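You operate a simulated robot arm through the tools that you are given. There is no shell and no other tool. Be economical: measure what you need, move in short steps, check, and stop when the job is done.

The job below is to be done with a simulated two-armed robot. You get a single attempt, and the scene is never put back.

TASK
Take the dish cloth from the pantry worktop and lay it out flat on the worktop end.

The check looks at the end state, three seconds after you hand in, the way a careful person would. Anything else that was tipped, shoved, dropped, spilled or broken makes it a failure. Flat cloth is picked up by pressing the open fingertips on it (5 to 10 N) and closing them slowly along it; thin cloth reads only 2 to 8 mm in the jaws.

THE ROBOT
Two 7-joint arms with two-finger grippers on one trunk, on a base that drives. Base frame: it is fixed to the floor where the robot stands at the start and does not move with it; the origin is under the middle of the robot, x ahead of it, y to its left, z up; the surface under the hand at the start is at about z = 91. Readings come in cm, degrees, newtons and seconds.
The left shoulder is at the start at [2.3, 21.7, 110.5], the right one opposite. With the tool pointing down near the work surface each hand reaches from about 16 to 76 cm from the robot's upright axis, wherever it stands, measured 20 degrees to its own side. Places, roughly: worktop end [-120, 100, 90]. Payload 2.2 kg a hand.
The TCP of each hand is the grasp point between the finger pads, 1.9 cm short of the fingertips. In the tool frame z runs along the fingers and y along their closing line. Largest opening 11.6 cm; the body of the gripper starts 7 cm behind the TCP.
Orientation is that of the tool frame in the base frame, as [roll, pitch, yaw] about the fixed x, y, z axes, in that order (R = Rz(yaw) Ry(pitch) Rx(roll)). With the fingers straight down and closing along the base's y, the tool's x points along the base's -x, its y along +y and its z along -z.

THE INTERFACE
- The arms move only by the tool nudge_tool. It takes "left_moves", "right_moves" or both (then of equal length, played together; a hand with none holds still); each is a list that holds one entry, the list of rows, each a list of 7 numbers: the shift along the base's x, y, z in mm, then the turn, a rotation vector about the base's x, y, z in rad, then the gripper command, from -1 (shut) to 1 (fully open), values between in proportion. In form: [[[dx, dy, dz, rx, ry, rz, gripper], ...]]. A call has 1 to 12 rows; each row shifts and turns the commanded pose from where the row before left it. Rows are played at 5 a second. More than 5 cm and 8.6 degrees between two rows, or a gripper value outside its range, and nothing of the call is played. A pose out of reach is approached as far as the arm can. The call stops where the force on the tool passes 40 N (or 10 N more than at its start, if that is more) or the arm is blocked; 0.2 s more then pass. The fingers move at their own pace and stop on an object; they squeeze with about 35 N. The grip force told is the motor's: it shows also when the fingers shut on nothing. Time passes only in rows, and 0.2 s behind the last, so rows that do not move let the fingers close. The reply holds the time, the measured pose of the TCP, the force on the tool along the base axes, the opening and the grip force, in the units named above and with some noise, with the torque about the TCP (base axes, N m) and any sound that the robot's microphone picked up.
- Cameras (640 x 400 px; columns grow to the right, rows downward): "scene" is now at [13.1, 0.94, 128.45]; the picture's right is [0.08, -1.00, 0.00], its down [-0.48, -0.04, -0.88] and it looks along [0.87, 0.07, -0.48] (base axes); focal length 275 px, centre (320, 200). "left" rides on the left gripper at [6.9, 1.5, -9.7] in its tool frame; the picture's right is [-0.21, 0.98, 0.00], its down [-0.76, -0.17, -0.63] and it looks along [-0.62, -0.14, 0.77] (tool axes); focal length 251 px, centre (320, 200). "right" rides on the right gripper at [6.9, -1.5, -9.7] in its tool frame; the picture's right is [0.21, 0.98, 0.00], its down [-0.76, 0.17, -0.63] and it looks along [-0.62, 0.14, 0.77] (tool axes); focal length 251 px, centre (320, 200). There is no depth. A picture from a camera that has moved, and an enlarged one, comes with that camera's place and axes in the base frame and with its lens.
- camera(camera): a new picture of that camera. No time passes.
- slide_trunk(by): slides the trunk up (or, below 0, down) by that many cm; the arms and the scene camera ride with it, the base frame stays. It gives what a move gives, with no picture.
- base_move(legs): drives the robot by 1 to 6 legs, each [ahead, left, turn to the left] in cm, cm and degrees, along the robot's own axes; the way and the turn of a leg run together, so that a leg with both is an arc; at most 150 cm and 180 degrees a leg. The arms and the cameras ride along, it lands a little off, and it stops where it bumps. It gives what a move gives.
- pan_tilt(pan, tilt): turns the head with the scene camera to pan (to the left, within 80 degrees either way) and tilt (down, from -29 to 69), counted from straight ahead of the robot. It gives what a move gives.
- enlarge(camera, box): a new picture of the part [left, top, right, bottom] of that camera's present view, enlarged. No time passes.
- close_job(): hands the job in; it is judged then, once.

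Work in short steps. Places have to be worked out from the pictures, the camera data and where the tool is seen: move nearer, look again, correct. Check each grasp and each placing, and mend what went wrong. You have 120 turns and 92 pictures in all, those below and enlarged ones among them. Open the grippers and draw the arms clear of the work before you hand the job in, unless the task says otherwise; then end with one line.

The tools are called after ">>>" by a JSON object that holds its "fn" and its "kwargs". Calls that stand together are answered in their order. nudge_tool: Moves the arms, as the interface text tells. Its arguments: {"type":"object","properties":{"left_moves":{"type":"array"},"right_moves":{"type":"array"}},"required":[]} The other tools are called the same way: slide_trunk (by) slides the trunk up or down; base_move (legs) drives the base; pan_tilt (pan, tilt) turns the head that bears the scene camera; camera (camera) takes a picture; enlarge (camera, box) takes an enlarged picture of a part of a camera's view; close_job () hands the job in.

At the start:

```text
time: 0.0
left_tcp_pos: [41.35, 23.42, 110.01]
left_tcp_rot: [-179.9, -0.1, 180.0]
left_ft_force: [-0.2, 0.2, -0.7]
left_moment: [0.0, -0.02, 0.03]
left_finger_gap: 11.61
left_gripper_force: 0.2
right_tcp_pos: [37.58, -13.81, 114.18]
right_tcp_rot: [179.9, -0.2, -179.9]
right_ft_force: [0.1, -0.9, 1.3]
right_moment: [-0.01, -0.01, 0.01]
right_finger_gap: 11.61
right_gripper_force: 0.0
trunk travel left (down, up): [-25.0, 24.0]
robot x, y, heading: [0.15, 0.1, 0.0]
head pan, tilt: [4.9, 28.6]
```

scene: 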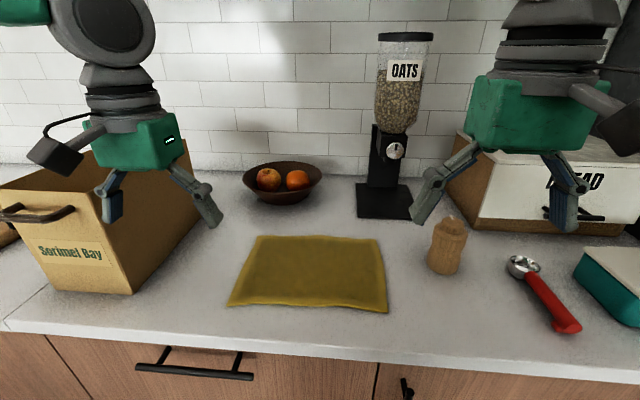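
right: 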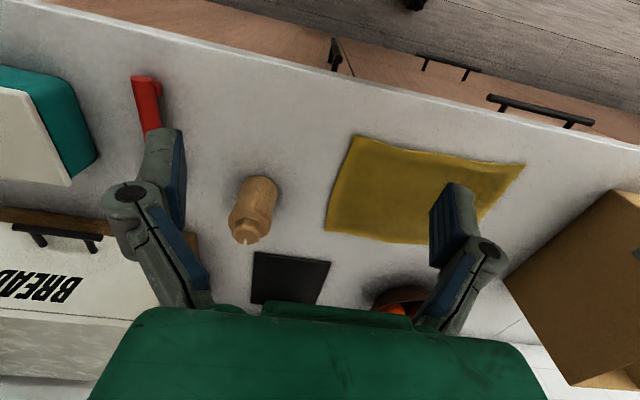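
left: 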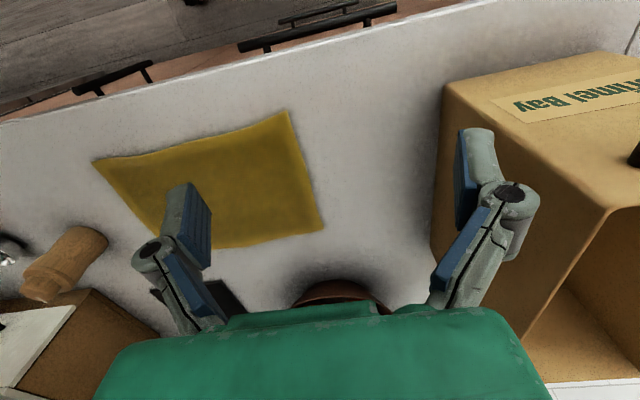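

The cloth lies at about x 43–63, y −8 to 19. I'll bring both hands above its near corners with the fingers part open, staying about 8 cm above it, and look again.

>>> {"fn": "nudge_tool", "kwargs": {"left_moves": [[[15, -26, -20, 0, 0, 0, -0.1], [15, -26, -25, 0, 0, 0, -0.1], [15, -27, -25, 0, 0, 0, -0.1], [0, 0, 0, 0, 0, 0, -0.1]]], "right_moves": [[[28, 30, -32, 0, 0, 0, -0.1], [28, 30, -40, 0, 0, 0, -0.1], [28, 32, -40, 0, 0, 0, -0.1], [0, 0, 0, 0, 0, 0, -0.1]]]}}

>>> {"fn": "camera", "kwargs": {"camera": "scene"}}

>>> {"fn": "camera", "kwargs": {"camera": "left"}}

>>> {"fn": "camera", "kwargs": {"camera": "right"}}

```text
refused: row 1 steps farther than a row can; nothing moved
```

```text
88 pictures are left
camera scene: at [13.1, 0.94, 128.45], right [0.08, -1.0, 0.0], down [-0.48, -0.04, -0.88], along [0.87, 0.07, -0.48], focal length 275 px, centre (320, 200)
```

scene: 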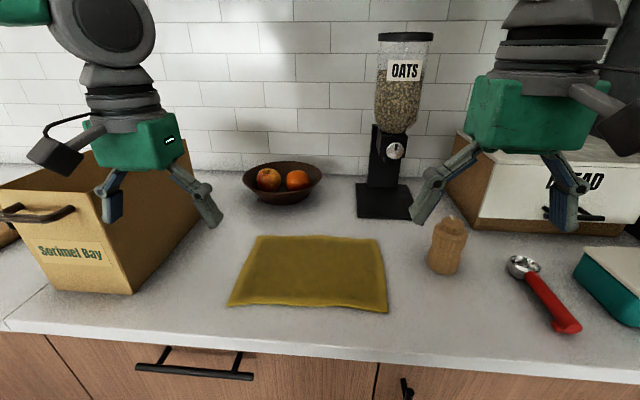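

```text
87 pictures are left
camera left: at [34.43, 25.03, 119.57], right [0.21, 0.98, 0.0], down [0.76, -0.17, 0.63], along [0.62, -0.14, -0.78], focal length 251 px, centre (320, 200)
```

left: 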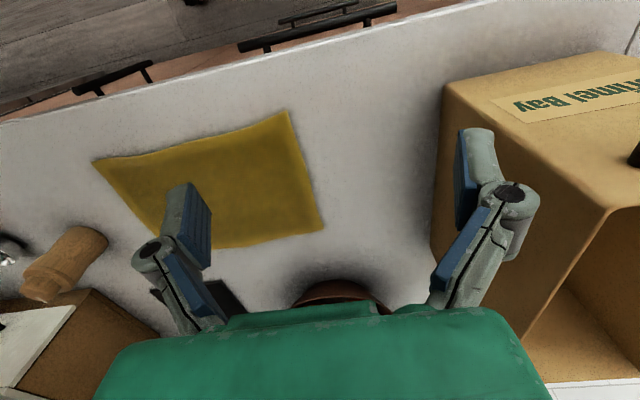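

```text
86 pictures are left
camera right: at [30.76, -15.15, 123.87], right [-0.21, 0.98, 0.0], down [0.76, 0.17, 0.63], along [0.62, 0.14, -0.78], focal length 251 px, centre (320, 200)
```

right: 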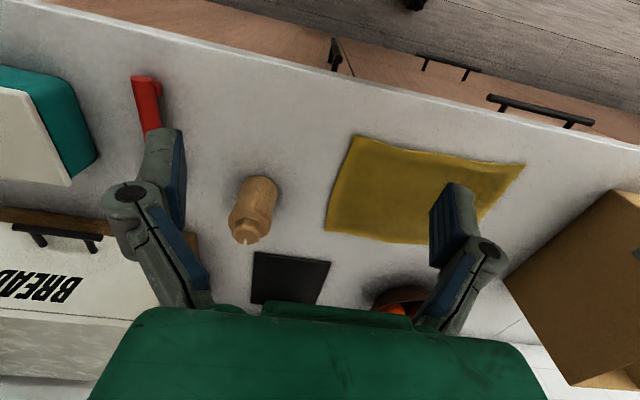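

A row was too long, so nothing moved. I'll repeat the move in smaller rows.

>>> {"fn": "nudge_tool", "kwargs": {"left_moves": [[[11, -20, -17, 0, 0, 0, -0.1], [11, -20, -18, 0, 0, 0, -0.1], [11, -20, -18, 0, 0, 0, -0.1], [12, -19, -17, 0, 0, 0, -0.1], [0, 0, 0, 0, 0, 0, -0.1]]], "right_moves": [[[21, 23, -28, 0, 0, 0, -0.1], [21, 23, -28, 0, 0, 0, -0.1], [21, 23, -28, 0, 0, 0, -0.1], [21, 23, -28, 0, 0, 0, -0.1], [0, 0, 0, 0, 0, 0, -0.1]]]}}

>>> {"fn": "camera", "kwargs": {"camera": "scene"}}

>>> {"fn": "camera", "kwargs": {"camera": "left"}}

>>> {"fn": "camera", "kwargs": {"camera": "right"}}

```text
time: 1.2
left_tcp_pos: [45.26, 15.48, 103.09]
left_tcp_rot: [-179.9, 0.2, -179.9]
left_ft_force: [-0.6, 0.4, 0.1]
left_moment: [-0.02, -0.03, -0.02]
left_finger_gap: 5.22
left_gripper_force: 0.1
right_tcp_pos: [45.64, -4.46, 103.28]
right_tcp_rot: [179.9, 0.2, 180.0]
right_ft_force: [-0.3, 0.6, -0.4]
right_moment: [0.0, -0.01, -0.04]
right_finger_gap: 5.23
right_gripper_force: 0.0
trunk travel left (down, up): [-25.0, 24.0]
robot x, y, heading: [-0.25, 0.29, 0.2]
head pan, tilt: [4.9, 28.6]
```

```text
85 pictures are left
camera scene: at [13.03, 0.96, 128.47], right [0.09, -1.0, 0.0], down [-0.48, -0.04, -0.88], along [0.87, 0.07, -0.48], focal length 275 px, centre (320, 200)
```

scene: 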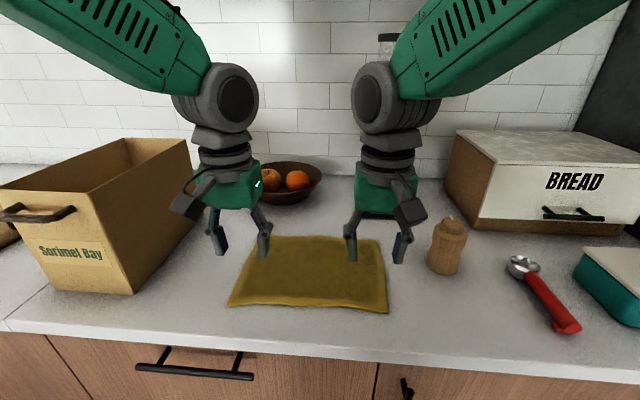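

```text
84 pictures are left
camera left: at [38.5, 17.19, 112.73], right [0.21, 0.98, 0.0], down [0.75, -0.16, 0.64], along [0.62, -0.14, -0.77], focal length 251 px, centre (320, 200)
```

left: 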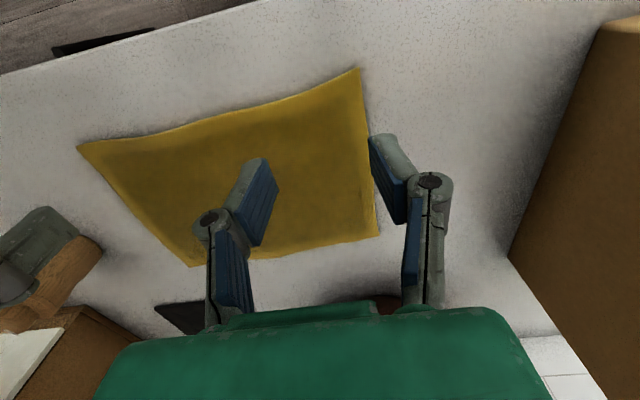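

```text
83 pictures are left
camera right: at [38.72, -5.88, 112.87], right [-0.21, 0.98, 0.0], down [0.75, 0.17, 0.64], along [0.62, 0.14, -0.77], focal length 251 px, centre (320, 200)
```

right: 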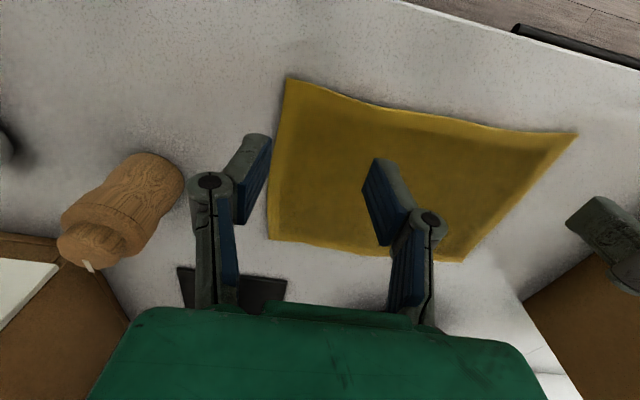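

From the wrist cameras the near-left corner is at about (43.7, 19) and the near-right at (44.6, −7.4). I'll shift both hands 1 cm inward and lower them to just above the surface.

>>> {"fn": "nudge_tool", "kwargs": {"left_moves": [[[2, -5, -30, 0, 0, 0, -0.1], [1, -4, -30, 0, 0, 0, -0.1], [0, 0, -25, 0, 0, 0, -0.1], [0, 0, -8, 0, 0, 0, -0.1]]], "right_moves": [[[4, 6, -30, 0, 0, 0, -0.1], [3, 6, -30, 0, 0, 0, -0.1], [0, 0, -26, 0, 0, 0, -0.1], [0, 0, -9, 0, 0, 0, -0.1]]]}}

>>> {"fn": "camera", "kwargs": {"camera": "left"}}

>>> {"fn": "camera", "kwargs": {"camera": "right"}}

```text
time: 2.2
left_tcp_pos: [45.78, 14.6, 93.59]
left_tcp_rot: [-179.8, -0.1, 180.0]
left_ft_force: [0.1, 0.0, -1.1]
left_moment: [0.0, 0.0, 0.01]
left_finger_gap: 5.22
left_gripper_force: 0.0
right_tcp_pos: [46.64, -3.35, 93.88]
right_tcp_rot: [179.6, 0.3, 179.9]
right_ft_force: [-0.2, -0.1, -0.4]
right_moment: [-0.03, 0.0, 0.02]
right_finger_gap: 5.23
right_gripper_force: 0.0
trunk travel left (down, up): [-25.0, 24.0]
robot x, y, heading: [0.44, -0.23, -0.4]
head pan, tilt: [4.9, 28.6]
```

```text
82 pictures are left
camera left: at [38.98, 16.24, 103.33], right [0.21, 0.98, 0.0], down [0.76, -0.16, 0.63], along [0.62, -0.14, -0.77], focal length 251 px, centre (320, 200)
```

left: 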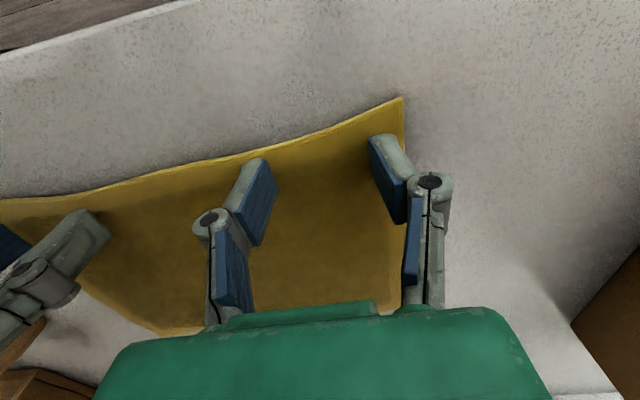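

```text
81 pictures are left
camera right: at [39.72, -4.75, 103.52], right [-0.21, 0.98, 0.01], down [0.75, 0.16, 0.64], along [0.62, 0.14, -0.77], focal length 251 px, centre (320, 200)
```

right: 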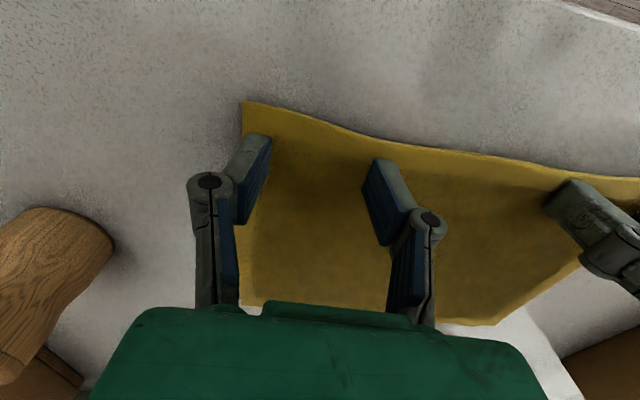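

Both hands sit over their corners. I'll lower them in small steps until the force shows contact.

>>> {"fn": "nudge_tool", "kwargs": {"left_moves": [[[0, 0, -2, 0, 0, 0, -0.1], [0, 0, -2, 0, 0, 0, -0.1], [0, 0, 0, 0, 0, 0, -0.1]]], "right_moves": [[[0, 0, -3, 0, 0, 0, -0.1], [0, 0, -3, 0, 0, 0, -0.1], [0, 0, 0, 0, 0, 0, -0.1]]]}}

```text
time: 3.0
left_tcp_pos: [45.82, 14.53, 93.29]
left_tcp_rot: [-179.9, 0.1, -180.0]
left_ft_force: [-0.2, -0.3, 6.5]
left_moment: [0.12, 0.01, -0.03]
left_finger_gap: 5.23
left_gripper_force: 0.2
right_tcp_pos: [46.83, -3.44, 93.6]
right_tcp_rot: [179.5, 0.3, 179.6]
right_ft_force: [0.9, 1.0, -0.5]
right_moment: [-0.02, -0.03, -0.01]
right_finger_gap: 5.22
right_gripper_force: 0.0
trunk travel left (down, up): [-25.0, 24.0]
robot x, y, heading: [-0.05, 0.17, -0.2]
head pan, tilt: [4.9, 28.6]
```

Left reads 6.5 N, which is right. The right hand isn't in contact yet, so I'll lower only that one.

>>> {"fn": "nudge_tool", "kwargs": {"right_moves": [[[0, 0, -2, 0, 0, 0, -0.1], [0, 0, -2, 0, 0, 0, -0.1], [0, 0, 0, 0, 0, 0, -0.1]]]}}

```text
time: 3.8
left_tcp_pos: [45.84, 14.6, 93.32]
left_tcp_rot: [-179.9, 0.1, -180.0]
left_ft_force: [0.2, 0.8, 7.3]
left_moment: [0.09, -0.03, -0.01]
left_finger_gap: 5.27
left_gripper_force: 0.5
right_tcp_pos: [47.01, -3.61, 93.47]
right_tcp_rot: [179.1, 0.6, 179.4]
right_ft_force: [0.2, 1.7, 3.7]
right_moment: [-0.02, 0.0, -0.04]
right_finger_gap: 5.21
right_gripper_force: 0.1
trunk travel left (down, up): [-25.0, 24.0]
robot x, y, heading: [0.21, -0.12, -0.1]
head pan, tilt: [4.9, 28.6]
```

Right reads 3.7 N. I'll press about 1.5 mm more, then close both hands slowly.

>>> {"fn": "nudge_tool", "kwargs": {"left_moves": [[[0, 0, 0, 0, 0, 0, -0.1], [0, 0, 0, 0, 0, 0, -0.18], [0, 0, 0, 0, 0, 0, -0.26], [0, 0, 0, 0, 0, 0, -0.34], [0, 0, 0, 0, 0, 0, -0.42], [0, 0, 0, 0, 0, 0, -0.5], [0, 0, 0, 0, 0, 0, -0.58], [0, 0, 0, 0, 0, 0, -0.66], [0, 0, 0, 0, 0, 0, -0.74], [0, 0, 0, 0, 0, 0, -0.82], [0, 0, 0, 0, 0, 0, -0.9], [0, 0, 0, 0, 0, 0, -1]]], "right_moves": [[[0, 0, -2, 0, 0, 0, -0.1], [0, 0, 0, 0, 0, 0, -0.18], [0, 0, 0, 0, 0, 0, -0.26], [0, 0, 0, 0, 0, 0, -0.34], [0, 0, 0, 0, 0, 0, -0.42], [0, 0, 0, 0, 0, 0, -0.5], [0, 0, 0, 0, 0, 0, -0.58], [0, 0, 0, 0, 0, 0, -0.66], [0, 0, 0, 0, 0, 0, -0.74], [0, 0, 0, 0, 0, 0, -0.82], [0, 0, 0, 0, 0, 0, -0.9], [0, 0, 0, 0, 0, 0, -1]]]}}

>>> {"fn": "camera", "kwargs": {"camera": "left"}}

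>>> {"fn": "camera", "kwargs": {"camera": "right"}}

```text
time: 6.4
left_tcp_pos: [45.82, 14.49, 93.45]
left_tcp_rot: [-179.8, 0.2, 179.9]
left_ft_force: [1.2, -8.3, 1.7]
left_moment: [-0.16, -0.02, 0.01]
left_finger_gap: 0.52
left_gripper_force: 34.2
right_tcp_pos: [46.83, -3.64, 93.23]
right_tcp_rot: [178.9, 0.5, 179.3]
right_ft_force: [1.0, 7.8, 28.8]
right_moment: [0.06, 0.03, 0.0]
right_finger_gap: 0.57
right_gripper_force: 33.3
trunk travel left (down, up): [-25.0, 24.0]
robot x, y, heading: [-0.44, -0.29, 0.2]
head pan, tilt: [4.9, 28.6]
```

```text
80 pictures are left
camera left: at [38.87, 16.18, 103.01], right [0.22, 0.98, 0.0], down [0.76, -0.16, 0.63], along [0.62, -0.14, -0.77], focal length 251 px, centre (320, 200)
```

left: 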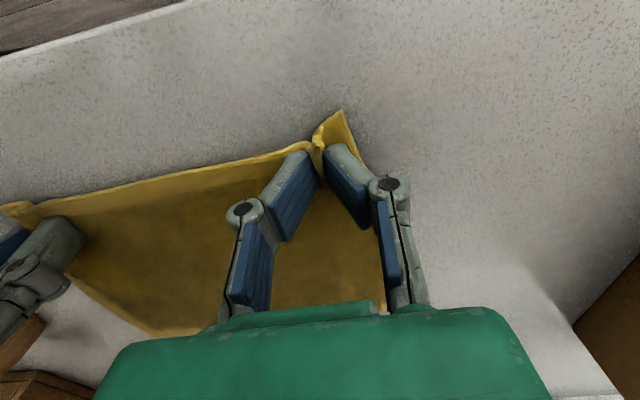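

```text
79 pictures are left
camera right: at [39.89, -5.11, 102.73], right [-0.2, 0.98, 0.02], down [0.75, 0.14, 0.64], along [0.63, 0.14, -0.77], focal length 251 px, centre (320, 200)
```

right: 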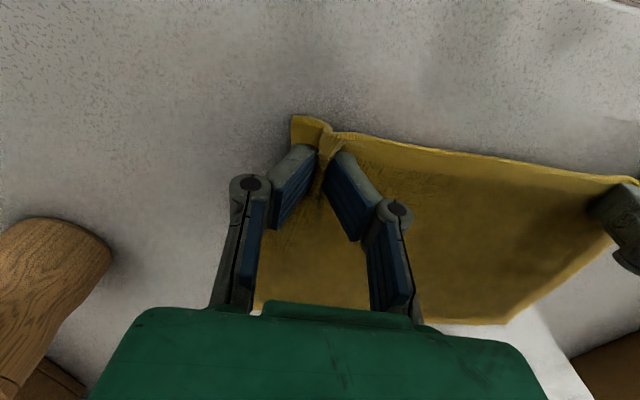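

Both hands hold cloth, with gaps of 5.2 and 5.7 mm. I'll lift straight up together and let the tension between the hands off a little.

>>> {"fn": "nudge_tool", "kwargs": {"left_moves": [[[0, -2, 10, 0, 0, 0, -1], [0, 0, 20, 0, 0, 0, -1], [0, 0, 30, 0, 0, 0, -1], [0, 0, 30, 0, 0, 0, -1], [0, 0, 30, 0, 0, 0, -1], [0, 0, 30, 0, 0, 0, -1], [0, 0, 30, 0, 0, 0, -1], [0, 0, 30, 0, 0, 0, -1], [0, 0, 30, 0, 0, 0, -1], [0, 0, 0, 0, 0, 0, -1]]], "right_moves": [[[0, 2, 10, 0, 0, 0, -1], [0, 0, 20, 0, 0, 0, -1], [0, 0, 30, 0, 0, 0, -1], [0, 0, 30, 0, 0, 0, -1], [0, 0, 30, 0, 0, 0, -1], [0, 0, 30, 0, 0, 0, -1], [0, 0, 30, 0, 0, 0, -1], [0, 0, 30, 0, 0, 0, -1], [0, 0, 30, 0, 0, 0, -1], [0, 0, 0, 0, 0, 0, -1]]]}}

>>> {"fn": "camera", "kwargs": {"camera": "scene"}}

```text
time: 8.6
left_tcp_pos: [45.8, 14.46, 117.16]
left_tcp_rot: [-179.9, 0.0, -179.9]
left_ft_force: [-0.4, -2.1, -0.4]
left_moment: [0.02, -0.01, 0.0]
left_finger_gap: 0.54
left_gripper_force: 33.5
right_tcp_pos: [46.64, -3.13, 116.39]
right_tcp_rot: [-180.0, 0.0, -180.0]
right_ft_force: [-0.6, 1.4, -0.2]
right_moment: [0.07, -0.01, 0.02]
right_finger_gap: 0.56
right_gripper_force: 34.4
trunk travel left (down, up): [-25.0, 24.0]
robot x, y, heading: [0.01, 0.04, 0.1]
head pan, tilt: [4.9, 28.6]
```

```text
78 pictures are left
camera scene: at [13.21, 0.92, 128.43], right [0.08, -1.0, 0.0], down [-0.48, -0.04, -0.88], along [0.87, 0.07, -0.48], focal length 275 px, centre (320, 200)
```

scene: 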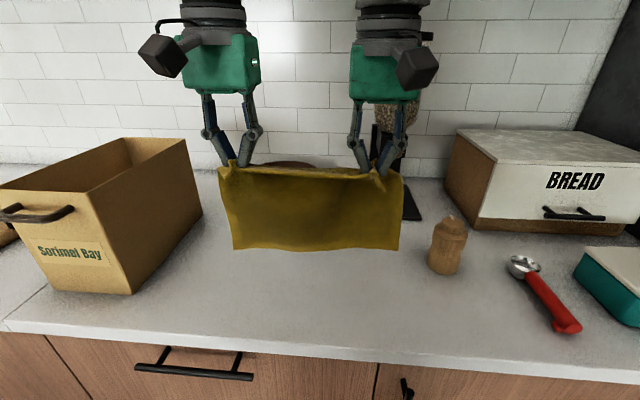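

The cloth hangs cleanly between the hands. I'll raise the trunk for clearance and pan left to look for the worktop end.

>>> {"fn": "slide_trunk", "kwargs": {"by": 10}}

>>> {"fn": "pan_tilt", "kwargs": {"pan": 80, "tilt": 25}}

>>> {"fn": "camera", "kwargs": {"camera": "scene"}}

```text
time: 9.9
left_tcp_pos: [45.85, 14.39, 127.28]
left_tcp_rot: [-180.0, 0.0, -180.0]
left_ft_force: [-0.5, -1.6, -0.3]
left_moment: [0.01, 0.0, 0.03]
left_finger_gap: 0.52
left_gripper_force: 33.6
right_tcp_pos: [46.61, -3.05, 126.37]
right_tcp_rot: [-180.0, 0.0, -180.0]
right_ft_force: [-0.2, 1.8, -0.8]
right_moment: [0.08, 0.01, 0.05]
right_finger_gap: 0.57
right_gripper_force: 34.0
trunk travel left (down, up): [-35.0, 14.0]
robot x, y, heading: [0.09, 0.11, -0.0]
head pan, tilt: [4.9, 28.6]
```

```text
time: 11.4
left_tcp_pos: [45.63, 14.29, 127.24]
left_tcp_rot: [-179.9, 0.1, -179.9]
left_ft_force: [0.1, -2.4, -0.7]
left_moment: [0.0, 0.0, -0.02]
left_finger_gap: 0.53
left_gripper_force: 33.8
right_tcp_pos: [46.57, -3.06, 126.37]
right_tcp_rot: [-180.0, 0.0, 180.0]
right_ft_force: [-0.4, 1.3, -0.4]
right_moment: [0.03, -0.01, 0.04]
right_finger_gap: 0.57
right_gripper_force: 33.8
trunk travel left (down, up): [-35.0, 14.0]
robot x, y, heading: [-0.11, -0.11, -0.2]
head pan, tilt: [80.0, 25.0]
```

```text
77 pictures are left
camera scene: at [5.74, 9.25, 139.03], right [0.98, -0.17, 0.0], down [-0.08, -0.42, -0.91], along [0.16, 0.89, -0.42], focal length 275 px, centre (320, 200)
```

scene: 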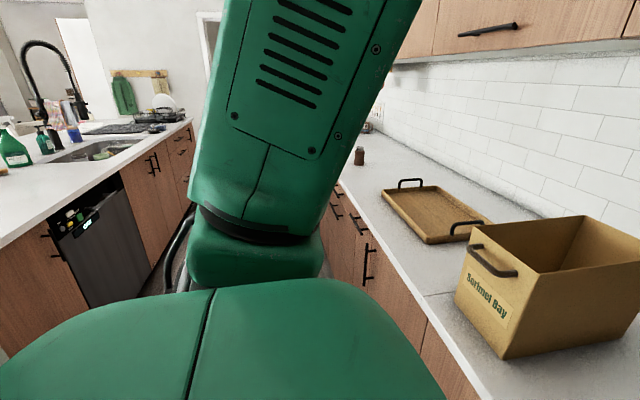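

The opposite worktop's front edge is at about x = −78, and the aisle is about 116 cm wide. I'll back up to mid-aisle, turn left 90° with the head ahead, and look.

>>> {"fn": "base_move", "kwargs": {"legs": [[-20, 0, 0], [0, 0, 90]]}}

>>> {"fn": "pan_tilt", "kwargs": {"pan": 60, "tilt": 25}}

>>> {"fn": "camera", "kwargs": {"camera": "scene"}}

```text
time: 16.8
left_tcp_pos: [-33.91, 45.91, 127.37]
left_tcp_rot: [-179.9, 0.0, -90.4]
left_ft_force: [1.9, -0.2, -0.6]
left_moment: [-0.04, -0.01, -0.05]
left_finger_gap: 0.51
left_gripper_force: 34.0
right_tcp_pos: [-16.36, 46.58, 126.36]
right_tcp_rot: [180.0, -0.1, -90.4]
right_ft_force: [-3.1, 0.2, 0.4]
right_moment: [-0.02, 0.04, -0.05]
right_finger_gap: 0.55
right_gripper_force: 34.2
trunk travel left (down, up): [-35.0, 14.0]
robot x, y, heading: [-19.86, 0.09, 89.8]
head pan, tilt: [80.0, 25.0]
```

```text
time: 17.6
left_tcp_pos: [-34.07, 45.6, 127.51]
left_tcp_rot: [-179.8, 0.1, -90.5]
left_ft_force: [1.9, 0.1, 0.2]
left_moment: [0.0, -0.05, -0.08]
left_finger_gap: 0.52
left_gripper_force: 33.2
right_tcp_pos: [-16.47, 46.22, 126.44]
right_tcp_rot: [180.0, 0.1, -90.4]
right_ft_force: [-1.9, 0.8, -0.2]
right_moment: [0.0, 0.06, -0.11]
right_finger_gap: 0.52
right_gripper_force: 33.9
trunk travel left (down, up): [-35.0, 14.0]
robot x, y, heading: [-20.22, 0.15, 89.6]
head pan, tilt: [60.0, 25.0]
```

```text
76 pictures are left
camera scene: at [-28.16, 8.97, 139.03], right [0.51, 0.86, 0.0], down [0.37, -0.22, -0.91], along [-0.78, 0.46, -0.42], focal length 275 px, centre (320, 200)
```

scene: 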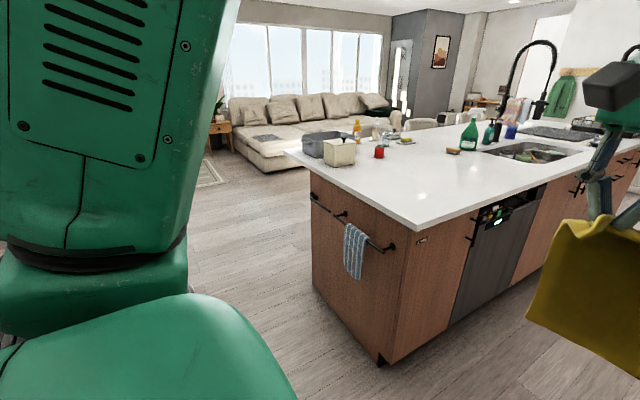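

The island's near end edge is at about y = 80, its aisle edge at x ≈ −79, and the spot around (−120, 100) is empty. I'll stand facing +y at that end by sliding left 94 cm first, then look.

>>> {"fn": "base_move", "kwargs": {"legs": [[0, 94, 0]]}}

>>> {"fn": "pan_tilt", "kwargs": {"pan": 0, "tilt": 35}}

>>> {"fn": "camera", "kwargs": {"camera": "scene"}}

```text
time: 22.6
left_tcp_pos: [-126.79, 46.58, 127.54]
left_tcp_rot: [179.5, 0.2, -90.8]
left_ft_force: [1.9, 0.2, 1.1]
left_moment: [0.0, -0.05, -0.08]
left_finger_gap: 0.5
left_gripper_force: 33.5
right_tcp_pos: [-109.31, 47.07, 126.52]
right_tcp_rot: [179.6, 0.2, -90.8]
right_ft_force: [-2.3, -0.6, 0.9]
right_moment: [0.0, 0.05, -0.09]
right_finger_gap: 0.54
right_gripper_force: 34.0
trunk travel left (down, up): [-35.0, 14.0]
robot x, y, heading: [-114.09, 0.55, 89.5]
head pan, tilt: [60.0, 25.0]
```

```text
time: 23.9
left_tcp_pos: [-128.6, 46.34, 127.46]
left_tcp_rot: [-179.6, 0.3, -90.7]
left_ft_force: [1.5, 0.0, -0.4]
left_moment: [0.0, -0.12, -0.05]
left_finger_gap: 0.49
left_gripper_force: 33.5
right_tcp_pos: [-111.15, 46.83, 126.57]
right_tcp_rot: [-179.8, 0.3, -90.7]
right_ft_force: [-1.8, 0.4, -0.8]
right_moment: [-0.03, 0.02, -0.12]
right_finger_gap: 0.53
right_gripper_force: 33.8
trunk travel left (down, up): [-35.0, 14.0]
robot x, y, heading: [-114.04, 0.4, 89.4]
head pan, tilt: [0.0, 35.0]
```

```text
75 pictures are left
camera scene: at [-115.04, 14.1, 137.43], right [1.0, -0.01, 0.01], down [0.0, -0.58, -0.82], along [0.01, 0.82, -0.58], focal length 275 px, centre (320, 200)
```

scene: 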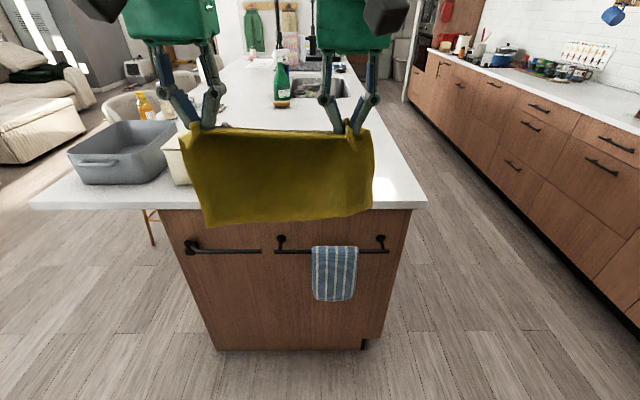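

The area is clear, with the basin and cream box left of x ≈ −152 and the end edge at y ≈ 78. I'll drive ahead 40 cm, which puts the robot the same distance from the edge as it stood at the start.

>>> {"fn": "base_move", "kwargs": {"legs": [[40, 0, 0]]}}

>>> {"fn": "camera", "kwargs": {"camera": "scene"}}

>>> {"fn": "camera", "kwargs": {"camera": "left"}}

```text
time: 26.3
left_tcp_pos: [-127.19, 85.78, 127.61]
left_tcp_rot: [179.9, 0.3, -90.7]
left_ft_force: [1.9, -0.4, 0.7]
left_moment: [0.0, -0.06, -0.03]
left_finger_gap: 0.49
left_gripper_force: 33.4
right_tcp_pos: [-109.63, 86.29, 126.74]
right_tcp_rot: [179.9, 0.4, -90.6]
right_ft_force: [-2.1, -0.1, 0.9]
right_moment: [-0.03, 0.04, -0.04]
right_finger_gap: 0.55
right_gripper_force: 33.9
trunk travel left (down, up): [-35.0, 14.0]
robot x, y, heading: [-113.88, 40.51, 89.3]
head pan, tilt: [0.0, 35.0]
```

```text
74 pictures are left
camera scene: at [-113.4, 53.47, 137.45], right [1.0, -0.01, 0.0], down [-0.01, -0.58, -0.82], along [0.01, 0.82, -0.58], focal length 275 px, centre (320, 200)
```

scene: 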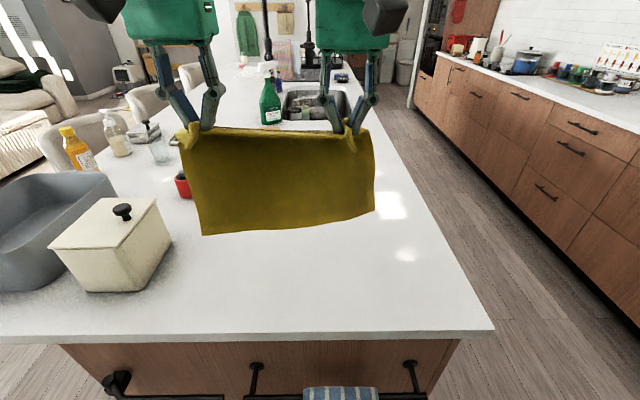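

```text
73 pictures are left
camera left: at [-128.7, 78.94, 137.24], right [-0.97, 0.23, 0.0], down [0.18, 0.75, 0.64], along [0.14, 0.62, -0.77], focal length 251 px, centre (320, 200)
```

left: 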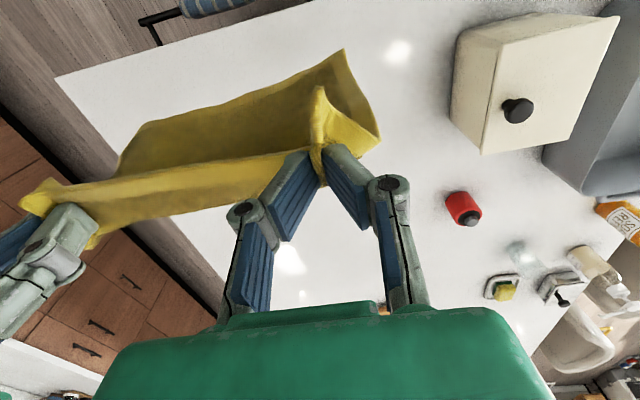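

The cloth hangs over a clear patch, centred at x ≈ −118, and the cream box's near side is at x ≈ −148. I'll move the hands ahead about 24 cm at height, level them, and then lower until the far edge is just off the surface.

>>> {"fn": "nudge_tool", "kwargs": {"left_moves": [[[0, 35, 0, 0, 0, 0, -1], [0, 35, 0, 0, 0, 0, -1], [0, 35, 0, 0, 0, 0, -1], [0, 35, 0, 0, 0, 0, -1], [0, 35, 0, 0, 0, 0, -1], [0, 35, 0, 0, 0, 0, -1], [0, 35, 0, 0, 0, 0, -1], [0, 0, -40, 0, 0, 0, -1], [0, 0, -40, 0, 0, 0, -1], [0, 0, -40, 0, 0, 0, -1], [0, 0, 0, 0, 0, 0, -1], [0, 0, 0, 0, 0, 0, -1]]], "right_moves": [[[0, 34, 2, 0, 0, 0, -1], [0, 34, 2, 0, 0, 0, -1], [0, 34, 2, 0, 0, 0, -1], [0, 34, 2, 0, 0, 0, -1], [0, 34, 0, 0, 0, 0, -1], [0, 34, 0, 0, 0, 0, -1], [0, 35, 0, 0, 0, 0, -1], [0, 0, -40, 0, 0, 0, -1], [0, 0, -40, 0, 0, 0, -1], [0, 0, -40, 0, 0, 0, -1], [0, 0, 0, 0, 0, 0, -1], [0, 0, 0, 0, 0, 0, -1]]]}}

>>> {"fn": "camera", "kwargs": {"camera": "scene"}}

>>> {"fn": "camera", "kwargs": {"camera": "left"}}

```text
time: 28.9
left_tcp_pos: [-127.87, 106.3, 114.96]
left_tcp_rot: [-179.9, 0.4, -90.8]
left_ft_force: [9.4, -0.8, -0.3]
left_moment: [0.0, -0.21, 0.0]
left_finger_gap: 0.52
left_gripper_force: 33.8
left hand out of reach, approached as far as the arm can: row 6, 7
right_tcp_pos: [-109.36, 106.56, 114.44]
right_tcp_rot: [-179.9, 0.3, -90.7]
right_ft_force: [-9.4, -0.1, 0.0]
right_moment: [-0.02, 0.21, -0.12]
right_finger_gap: 0.58
right_gripper_force: 34.0
right hand out of reach, approached as far as the arm can: row 5, 6, 7, 8, 9, 10
trunk travel left (down, up): [-35.0, 14.0]
robot x, y, heading: [-113.34, 40.68, 89.2]
head pan, tilt: [0.0, 35.0]
```

```text
72 pictures are left
camera scene: at [-113.51, 53.84, 137.42], right [1.0, -0.01, 0.0], down [-0.01, -0.58, -0.82], along [0.01, 0.82, -0.58], focal length 275 px, centre (320, 200)
```

scene: 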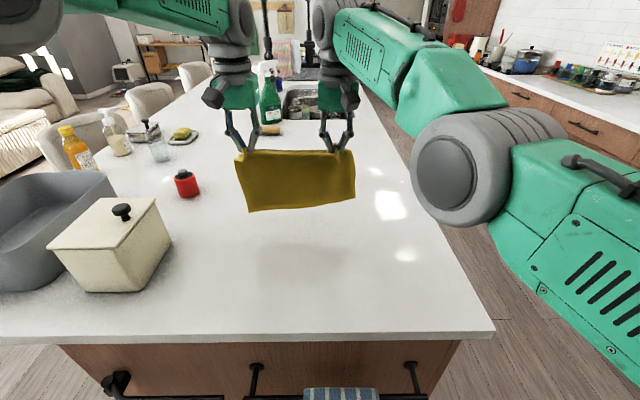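

```text
71 pictures are left
camera left: at [-129.34, 99.48, 124.61], right [-0.97, 0.23, 0.0], down [0.18, 0.75, 0.64], along [0.14, 0.62, -0.77], focal length 251 px, centre (320, 200)
```

left: 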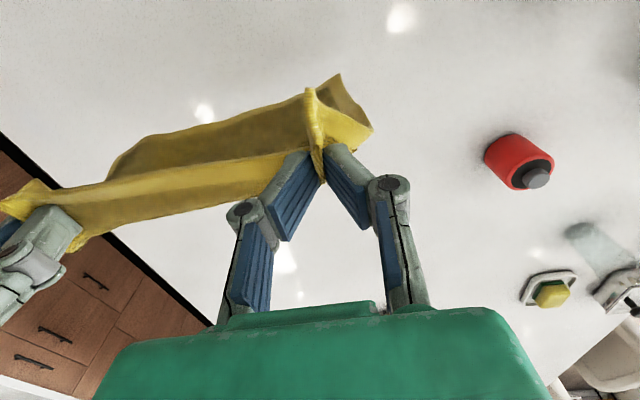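

The hands are near their reach limit at y ≈ 106, which is enough. Cloth tension has risen to 9 N, so I'll relax it, lower until the far edge touches, and start the laying arc back toward the robot.

>>> {"fn": "nudge_tool", "kwargs": {"left_moves": [[[4, 0, 0, 0, 0, 0, -1], [0, 0, -20, 0, 0, 0, -1], [0, 0, -22, 0, 0, 0, -1], [0, -20, -3, 0, 0, 0, -1], [0, -20, -3, 0, 0, 0, -1], [0, -18, -8, 0, 0, 0, -1], [0, -18, -9, 0, 0, 0, -1], [0, -15, -13, 0, 0, 0, -1], [0, -15, -14, 0, 0, 0, -1], [0, 0, 0, 0, 0, 0, -1]]], "right_moves": [[[-4, 0, 0, 0, 0, 0, -1], [0, 0, -18, 0, 0, 0, -1], [0, 0, -20, 0, 0, 0, -1], [0, -20, -3, 0, 0, 0, -1], [0, -20, -3, 0, 0, 0, -1], [0, -18, -8, 0, 0, 0, -1], [0, -18, -9, 0, 0, 0, -1], [0, -15, -13, 0, 0, 0, -1], [0, -15, -14, 0, 0, 0, -1], [0, 0, 0, 0, 0, 0, -1]]]}}

>>> {"fn": "camera", "kwargs": {"camera": "scene"}}

>>> {"fn": "camera", "kwargs": {"camera": "left"}}

```text
time: 31.1
left_tcp_pos: [-127.61, 95.47, 105.63]
left_tcp_rot: [-179.8, 0.5, -90.7]
left_ft_force: [2.9, 2.9, -0.1]
left_moment: [0.05, -0.07, 0.06]
left_finger_gap: 0.5
left_gripper_force: 33.3
right_tcp_pos: [-113.07, 106.36, 107.71]
right_tcp_rot: [-179.8, 0.2, -90.6]
right_ft_force: [-4.0, -2.3, -0.8]
right_moment: [-0.08, 0.03, 0.01]
right_finger_gap: 0.56
right_gripper_force: 34.1
right hand out of reach, approached as far as the arm can: row 3, 4, 5, 6, 7, 8, 9
trunk travel left (down, up): [-35.0, 14.0]
robot x, y, heading: [-113.69, 40.64, 89.3]
head pan, tilt: [0.0, 35.0]
```

```text
70 pictures are left
camera scene: at [-113.85, 53.81, 137.42], right [1.0, -0.01, 0.0], down [-0.01, -0.58, -0.82], along [0.01, 0.82, -0.58], focal length 275 px, centre (320, 200)
```

scene: 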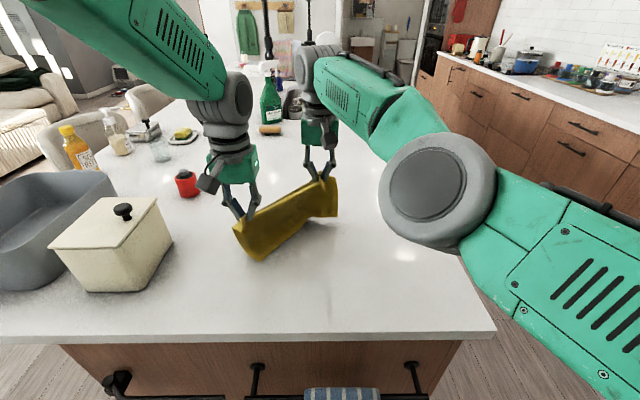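

```text
69 pictures are left
camera left: at [-129.16, 88.75, 115.37], right [-0.97, 0.23, 0.0], down [0.17, 0.75, 0.64], along [0.15, 0.62, -0.77], focal length 251 px, centre (320, 200)
```

left: 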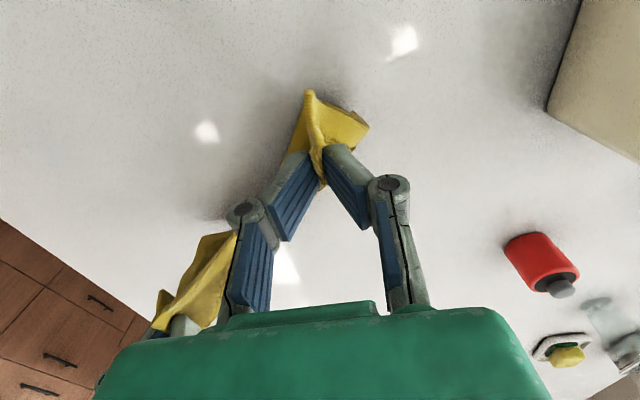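

The right hand didn't follow backward: it was still held out of reach while the left moved 10 cm. I'll pull only the right hand back toward the robot and up slightly.

>>> {"fn": "nudge_tool", "kwargs": {"right_moves": [[[0, -30, 5, 0, 0, 0, -1], [0, -30, 5, 0, 0, 0, -1], [0, 0, 0, 0, 0, 0, -1]]]}}

```text
time: 31.9
left_tcp_pos: [-127.81, 95.49, 105.65]
left_tcp_rot: [-179.9, 0.3, -90.7]
left_ft_force: [3.0, 2.9, 0.6]
left_moment: [0.07, -0.05, 0.05]
left_finger_gap: 0.5
left_gripper_force: 33.2
right_tcp_pos: [-113.44, 106.1, 109.28]
right_tcp_rot: [-179.9, 0.3, -90.8]
right_ft_force: [-3.8, -3.1, -1.1]
right_moment: [-0.07, 0.01, 0.03]
right_finger_gap: 0.56
right_gripper_force: 33.9
right hand out of reach, approached as far as the arm can: row 1, 2
trunk travel left (down, up): [-35.0, 14.0]
robot x, y, heading: [-113.77, 40.66, 89.4]
head pan, tilt: [0.0, 35.0]
```

The right arm's solution is stuck near its limit. I'll raise both hands a few cm to get out of it, pulling the right back in small steps.

>>> {"fn": "nudge_tool", "kwargs": {"left_moves": [[[0, 10, 20, 0, 0, 0, -1], [0, 10, 20, 0, 0, 0, -1], [0, 10, 20, 0, 0, 0, -1], [0, 0, 0, 0, 0, 0, -1]]], "right_moves": [[[0, 0, 25, 0, 0, 0, -1], [0, 0, 25, 0, 0, 0, -1], [0, -5, 0, 0, 0, 0, -1], [0, -5, 0, 0, 0, 0, -1]]]}}

```text
time: 32.9
left_tcp_pos: [-127.55, 98.54, 111.76]
left_tcp_rot: [-179.9, 0.3, -90.6]
left_ft_force: [0.2, 0.4, 0.0]
left_moment: [0.02, -0.01, -0.03]
left_finger_gap: 0.51
left_gripper_force: 33.7
right_tcp_pos: [-113.22, 104.03, 114.51]
right_tcp_rot: [-180.0, 0.4, -90.6]
right_ft_force: [-0.1, -0.7, 0.2]
right_moment: [0.03, -0.07, -0.03]
right_finger_gap: 0.57
right_gripper_force: 34.0
right hand out of reach, approached as far as the arm can: row 2
trunk travel left (down, up): [-35.0, 14.0]
robot x, y, heading: [-113.79, 40.3, 89.6]
head pan, tilt: [0.0, 35.0]
```

The right arm is free again at y = 104. I'll bring both hands level at about y = 97 in small steps and spread them back to about 17.5 cm.

>>> {"fn": "nudge_tool", "kwargs": {"left_moves": [[[0, 0, 3, 0, 0, 0, -1], [0, 0, 3, 0, 0, 0, -1], [0, 0, 3, 0, 0, 0, -1], [0, 0, 3, 0, 0, 0, -1], [0, 0, 3, 0, 0, 0, -1], [0, 0, 0, 0, 0, 0, -1], [0, 0, 0, 0, 0, 0, -1]]], "right_moves": [[[5, -10, 0, 0, 0, 0, -1], [5, -10, 0, 0, 0, 0, -1], [5, -10, 0, 0, 0, 0, -1], [5, -10, 0, 0, 0, 0, -1], [5, -10, 0, 0, 0, 0, -1], [5, -5, 0, 0, 0, 0, -1], [0, 0, 0, 0, 0, 0, -1]]]}}

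>>> {"fn": "camera", "kwargs": {"camera": "scene"}}

```text
time: 34.5
left_tcp_pos: [-127.43, 98.52, 113.22]
left_tcp_rot: [-179.9, 0.4, -90.7]
left_ft_force: [1.4, 0.0, 0.5]
left_moment: [-0.05, -0.03, 0.03]
left_finger_gap: 0.51
left_gripper_force: 34.2
right_tcp_pos: [-110.08, 98.39, 114.4]
right_tcp_rot: [-180.0, 0.5, -90.7]
right_ft_force: [-0.8, -0.1, 0.1]
right_moment: [-0.03, -0.01, -0.04]
right_finger_gap: 0.55
right_gripper_force: 34.3
trunk travel left (down, up): [-35.0, 14.0]
robot x, y, heading: [-113.58, 40.79, 89.3]
head pan, tilt: [0.0, 35.0]
```

```text
68 pictures are left
camera scene: at [-113.71, 53.82, 137.41], right [1.0, -0.01, 0.0], down [-0.01, -0.58, -0.82], along [0.01, 0.82, -0.58], focal length 275 px, centre (320, 200)
```

scene: 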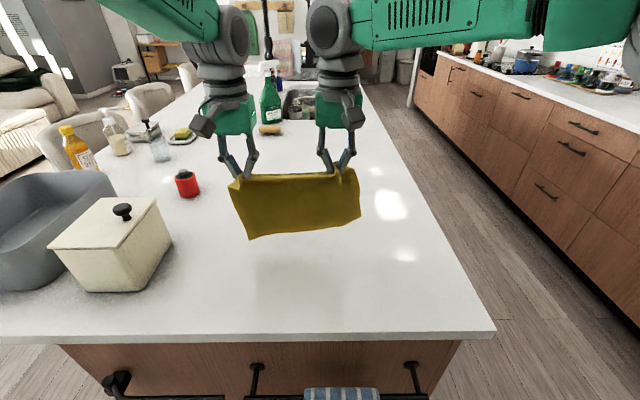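

Recovered: the cloth hangs square again. The right hand sits on the wrong side of the robot's axis, which cuts its reach, so I'll shift the base 5 cm left and the hands 5 cm right.

>>> {"fn": "base_move", "kwargs": {"legs": [[0, 5, 0]]}}

>>> {"fn": "nudge_tool", "kwargs": {"left_moves": [[[17, 0, 5, 0, 0, 0, -1], [17, 0, 5, 0, 0, 0, -1], [16, 0, 0, 0, 0, 0, -1], [0, 0, 0, 0, 0, 0, -1]]], "right_moves": [[[17, 0, 0, 0, 0, 0, -1], [17, 0, 0, 0, 0, 0, -1], [16, 0, 0, 0, 0, 0, -1], [0, 0, 0, 0, 0, 0, -1]]]}}

>>> {"fn": "nudge_tool", "kwargs": {"left_moves": [[[0, 10, 0, 0, 0, 0, -1], [0, 10, 0, 0, 0, 0, -1], [0, 10, 0, 0, 0, 0, -1], [0, 10, 0, 0, 0, 0, -1], [0, 10, 0, 0, 0, 0, -1], [0, 10, 0, 0, 0, 0, -1]]], "right_moves": [[[0, 10, 0, 0, 0, 0, -1], [0, 10, 0, 0, 0, 0, -1], [0, 10, 0, 0, 0, 0, -1], [0, 10, 0, 0, 0, 0, -1], [0, 10, 0, 0, 0, 0, -1], [0, 10, 0, 0, 0, 0, -1]]]}}

```text
time: 35.5
left_tcp_pos: [-130.19, 98.44, 113.47]
left_tcp_rot: [179.2, 0.5, -90.9]
left_ft_force: [2.6, 0.0, -0.5]
left_moment: [0.01, 0.05, 0.03]
left_finger_gap: 0.51
left_gripper_force: 33.3
right_tcp_pos: [-113.07, 98.45, 114.38]
right_tcp_rot: [179.3, 0.4, -90.8]
right_ft_force: [0.1, 0.8, 0.0]
right_moment: [-0.06, 0.03, -0.04]
right_finger_gap: 0.55
right_gripper_force: 33.6
trunk travel left (down, up): [-35.0, 14.0]
robot x, y, heading: [-118.09, 40.32, 89.4]
head pan, tilt: [0.0, 35.0]
```

```text
time: 36.7
left_tcp_pos: [-122.33, 97.52, 114.98]
left_tcp_rot: [178.3, 1.0, -91.4]
left_ft_force: [1.4, -0.5, 0.0]
left_moment: [0.03, 0.0, 0.0]
left_finger_gap: 0.48
left_gripper_force: 33.9
right_tcp_pos: [-105.03, 97.64, 114.86]
right_tcp_rot: [178.3, 1.0, -91.2]
right_ft_force: [-0.1, 0.1, 0.5]
right_moment: [-0.01, 0.01, 0.0]
right_finger_gap: 0.56
right_gripper_force: 33.9
trunk travel left (down, up): [-35.0, 14.0]
robot x, y, heading: [-117.38, 40.24, 89.2]
head pan, tilt: [0.0, 35.0]
stopped in row 4 (left hand): the arm was blocked; the commanded pose is now the measured one
```

```text
time: 38.1
left_tcp_pos: [-123.56, 103.6, 114.74]
left_tcp_rot: [178.8, 0.9, -91.3]
left_ft_force: [0.0, 0.9, -0.4]
left_moment: [-0.04, 0.02, -0.03]
left_finger_gap: 0.51
left_gripper_force: 33.4
right_tcp_pos: [-106.19, 103.94, 114.88]
right_tcp_rot: [178.8, 0.8, -91.3]
right_ft_force: [0.1, 0.3, 0.7]
right_moment: [-0.02, -0.07, -0.02]
right_finger_gap: 0.58
right_gripper_force: 33.7
trunk travel left (down, up): [-35.0, 14.0]
robot x, y, heading: [-117.41, 40.23, 89.3]
head pan, tilt: [0.0, 35.0]
```

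Both hands are at y ≈ 104 and unblocked. I'll go 4 cm further ahead and shift 2 cm left to recentre near x = −117.

>>> {"fn": "nudge_tool", "kwargs": {"left_moves": [[[-5, 10, 0, 0, 0, 0, -1], [-5, 10, 0, 0, 0, 0, -1], [-5, 10, 0, 0, 0, 0, -1], [-5, 10, 0, 0, 0, 0, -1], [0, 0, 0, 0, 0, 0, -1]]], "right_moves": [[[-5, 10, 0, 0, 0, 0, -1], [-5, 10, 0, 0, 0, 0, -1], [-5, 10, 0, 0, 0, 0, -1], [-5, 10, 0, 0, 0, 0, -1], [0, 0, 0, 0, 0, 0, -1]]]}}

>>> {"fn": "camera", "kwargs": {"camera": "scene"}}

```text
time: 39.3
left_tcp_pos: [-123.34, 107.72, 114.94]
left_tcp_rot: [177.9, 1.0, -91.5]
left_ft_force: [0.1, -0.3, -0.8]
left_moment: [-0.01, 0.09, 0.05]
left_finger_gap: 0.53
left_gripper_force: 33.3
right_tcp_pos: [-106.24, 107.69, 114.97]
right_tcp_rot: [177.9, 0.9, -91.3]
right_ft_force: [2.0, 0.5, 1.6]
right_moment: [0.02, 0.1, 0.01]
right_finger_gap: 0.55
right_gripper_force: 33.6
trunk travel left (down, up): [-35.0, 14.0]
robot x, y, heading: [-117.11, 40.36, 89.3]
head pan, tilt: [0.0, 35.0]
```

```text
67 pictures are left
camera scene: at [-114.28, 53.85, 137.39], right [1.0, -0.02, -0.02], down [-0.03, -0.58, -0.82], along [0.0, 0.82, -0.58], focal length 275 px, centre (320, 200)
```

scene: 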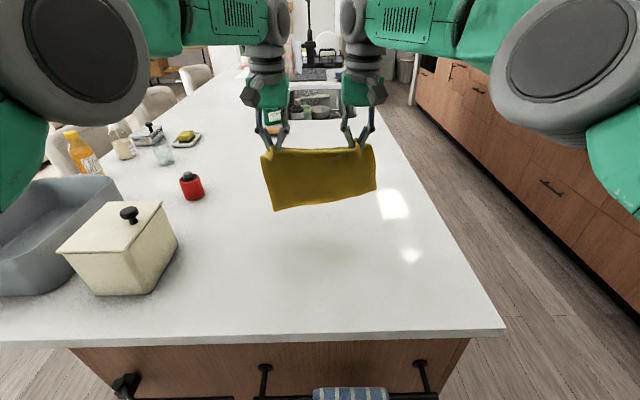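

The camera and both tools show the robot leaning about 1–2°, so something on the left may be touching. I'll look left before moving further.

>>> {"fn": "pan_tilt", "kwargs": {"pan": 50, "tilt": 45}}

>>> {"fn": "camera", "kwargs": {"camera": "scene"}}

```text
time: 40.4
left_tcp_pos: [-128.25, 107.8, 114.82]
left_tcp_rot: [179.8, 0.9, -91.1]
left_ft_force: [-1.7, -0.7, -0.2]
left_moment: [0.05, -0.09, 0.01]
left_finger_gap: 0.51
left_gripper_force: 33.6
right_tcp_pos: [-111.18, 107.77, 115.12]
right_tcp_rot: [179.8, 0.9, -90.8]
right_ft_force: [-1.6, 0.7, -1.3]
right_moment: [0.01, -0.18, 0.0]
right_finger_gap: 0.53
right_gripper_force: 33.4
trunk travel left (down, up): [-35.0, 14.0]
robot x, y, heading: [-117.84, 40.47, 89.4]
head pan, tilt: [50.0, 45.0]
```

```text
66 pictures are left
camera scene: at [-126.22, 50.43, 135.84], right [0.65, 0.76, 0.01], down [0.55, -0.47, -0.7], along [-0.53, 0.46, -0.72], focal length 275 px, centre (320, 200)
```

scene: 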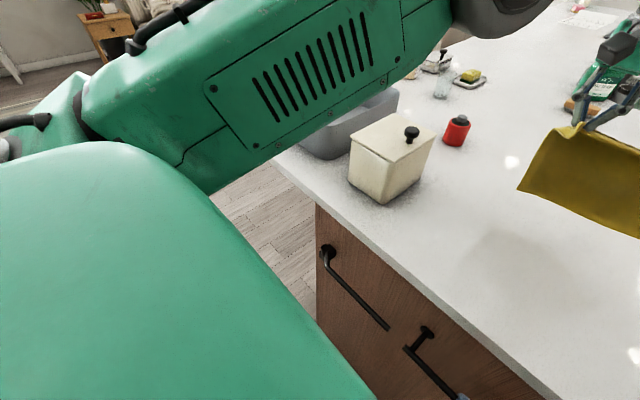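

The lean has mostly gone, so it was sway after the base move. The left arm passes above the basin. I'll wait a second and read again to be sure it's steady.

>>> {"fn": "nudge_tool", "kwargs": {"left_moves": [[[0, 0, 0, 0, 0, 0, -1], [0, 0, 0, 0, 0, 0, -1], [0, 0, 0, 0, 0, 0, -1], [0, 0, 0, 0, 0, 0, -1], [0, 0, 0, 0, 0, 0, -1], [0, 0, 0, 0, 0, 0, -1]]]}}

>>> {"fn": "pan_tilt", "kwargs": {"pan": 20, "tilt": 40}}

>>> {"fn": "camera", "kwargs": {"camera": "scene"}}

```text
time: 42.0
left_tcp_pos: [-125.78, 107.3, 115.32]
left_tcp_rot: [179.1, 1.1, -91.4]
left_ft_force: [-0.9, 0.5, 0.7]
left_moment: [0.0, -0.07, 0.03]
left_finger_gap: 0.5
left_gripper_force: 34.2
right_tcp_pos: [-108.69, 107.32, 115.5]
right_tcp_rot: [179.1, 1.1, -91.3]
right_ft_force: [0.0, 0.4, -0.6]
right_moment: [0.01, -0.07, 0.02]
right_finger_gap: 0.56
right_gripper_force: 34.2
trunk travel left (down, up): [-35.0, 14.0]
robot x, y, heading: [-117.01, 40.72, 89.3]
head pan, tilt: [50.0, 45.0]
stopped in row 6 (left hand): the arm was blocked; the commanded pose is now the measured one
```

```text
time: 43.0
left_tcp_pos: [-126.71, 107.62, 114.97]
left_tcp_rot: [179.4, 1.1, -91.2]
left_ft_force: [-1.5, 0.2, 0.3]
left_moment: [-0.03, -0.06, 0.03]
left_finger_gap: 0.52
left_gripper_force: 33.8
right_tcp_pos: [-109.65, 107.53, 115.38]
right_tcp_rot: [179.5, 1.1, -91.2]
right_ft_force: [-1.3, -0.9, -0.9]
right_moment: [0.0, -0.12, -0.01]
right_finger_gap: 0.56
right_gripper_force: 34.0
trunk travel left (down, up): [-35.0, 14.0]
robot x, y, heading: [-116.92, 40.21, 89.1]
head pan, tilt: [20.0, 40.0]
```

```text
65 pictures are left
camera scene: at [-120.9, 53.2, 136.63], right [0.94, 0.33, 0.0], down [0.22, -0.61, -0.76], along [-0.25, 0.72, -0.65], focal length 275 px, centre (320, 200)
```

scene: 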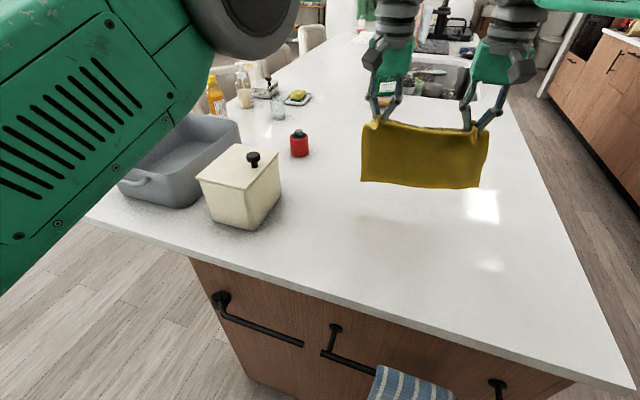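

It's nearly steady, centred at x ≈ −118, y ≈ 107.5, and the basin and box are untouched. Now I'll lower until the far edge touches and run the first half of the arc.

>>> {"fn": "nudge_tool", "kwargs": {"left_moves": [[[0, 0, -14, 0, 0, 0, -1], [0, 0, -14, 0, 0, 0, -1], [0, 0, -14, 0, 0, 0, -1], [0, -20, -3, 0, 0, 0, -1], [0, -20, -3, 0, 0, 0, -1], [0, -18, -8, 0, 0, 0, -1], [0, -18, -9, 0, 0, 0, -1], [0, 0, 0, 0, 0, 0, -1]]], "right_moves": [[[0, 0, -14, 0, 0, 0, -1], [0, 0, -14, 0, 0, 0, -1], [0, 0, -14, 0, 0, 0, -1], [0, -20, -3, 0, 0, 0, -1], [0, -20, -3, 0, 0, 0, -1], [0, -18, -8, 0, 0, 0, -1], [0, -18, -9, 0, 0, 0, -1], [0, 0, 0, 0, 0, 0, -1]]]}}

>>> {"fn": "camera", "kwargs": {"camera": "scene"}}

```text
time: 44.8
left_tcp_pos: [-126.61, 99.8, 108.57]
left_tcp_rot: [179.6, 1.1, -91.4]
left_ft_force: [-0.7, 0.9, -1.0]
left_moment: [-0.02, -0.11, -0.03]
left_finger_gap: 0.5
left_gripper_force: 33.7
right_tcp_pos: [-109.42, 99.99, 108.78]
right_tcp_rot: [179.5, 1.2, -91.2]
right_ft_force: [-0.5, 0.1, -0.5]
right_moment: [0.01, -0.14, 0.02]
right_finger_gap: 0.56
right_gripper_force: 33.9
trunk travel left (down, up): [-35.0, 14.0]
robot x, y, heading: [-117.47, 40.49, 89.5]
head pan, tilt: [20.0, 40.0]
```

```text
64 pictures are left
camera scene: at [-121.19, 53.13, 136.63], right [0.94, 0.33, 0.01], down [0.22, -0.61, -0.76], along [-0.25, 0.72, -0.65], focal length 275 px, centre (320, 200)
```

scene: 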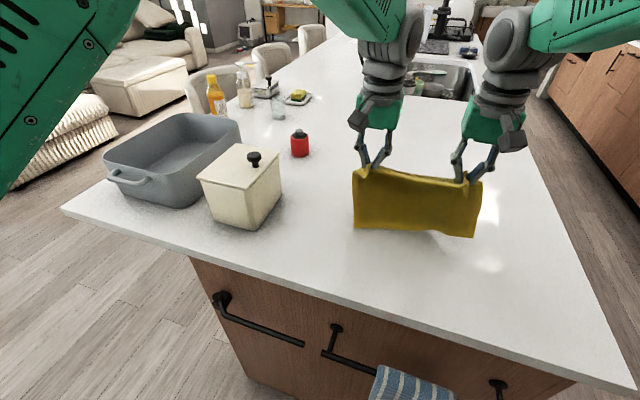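

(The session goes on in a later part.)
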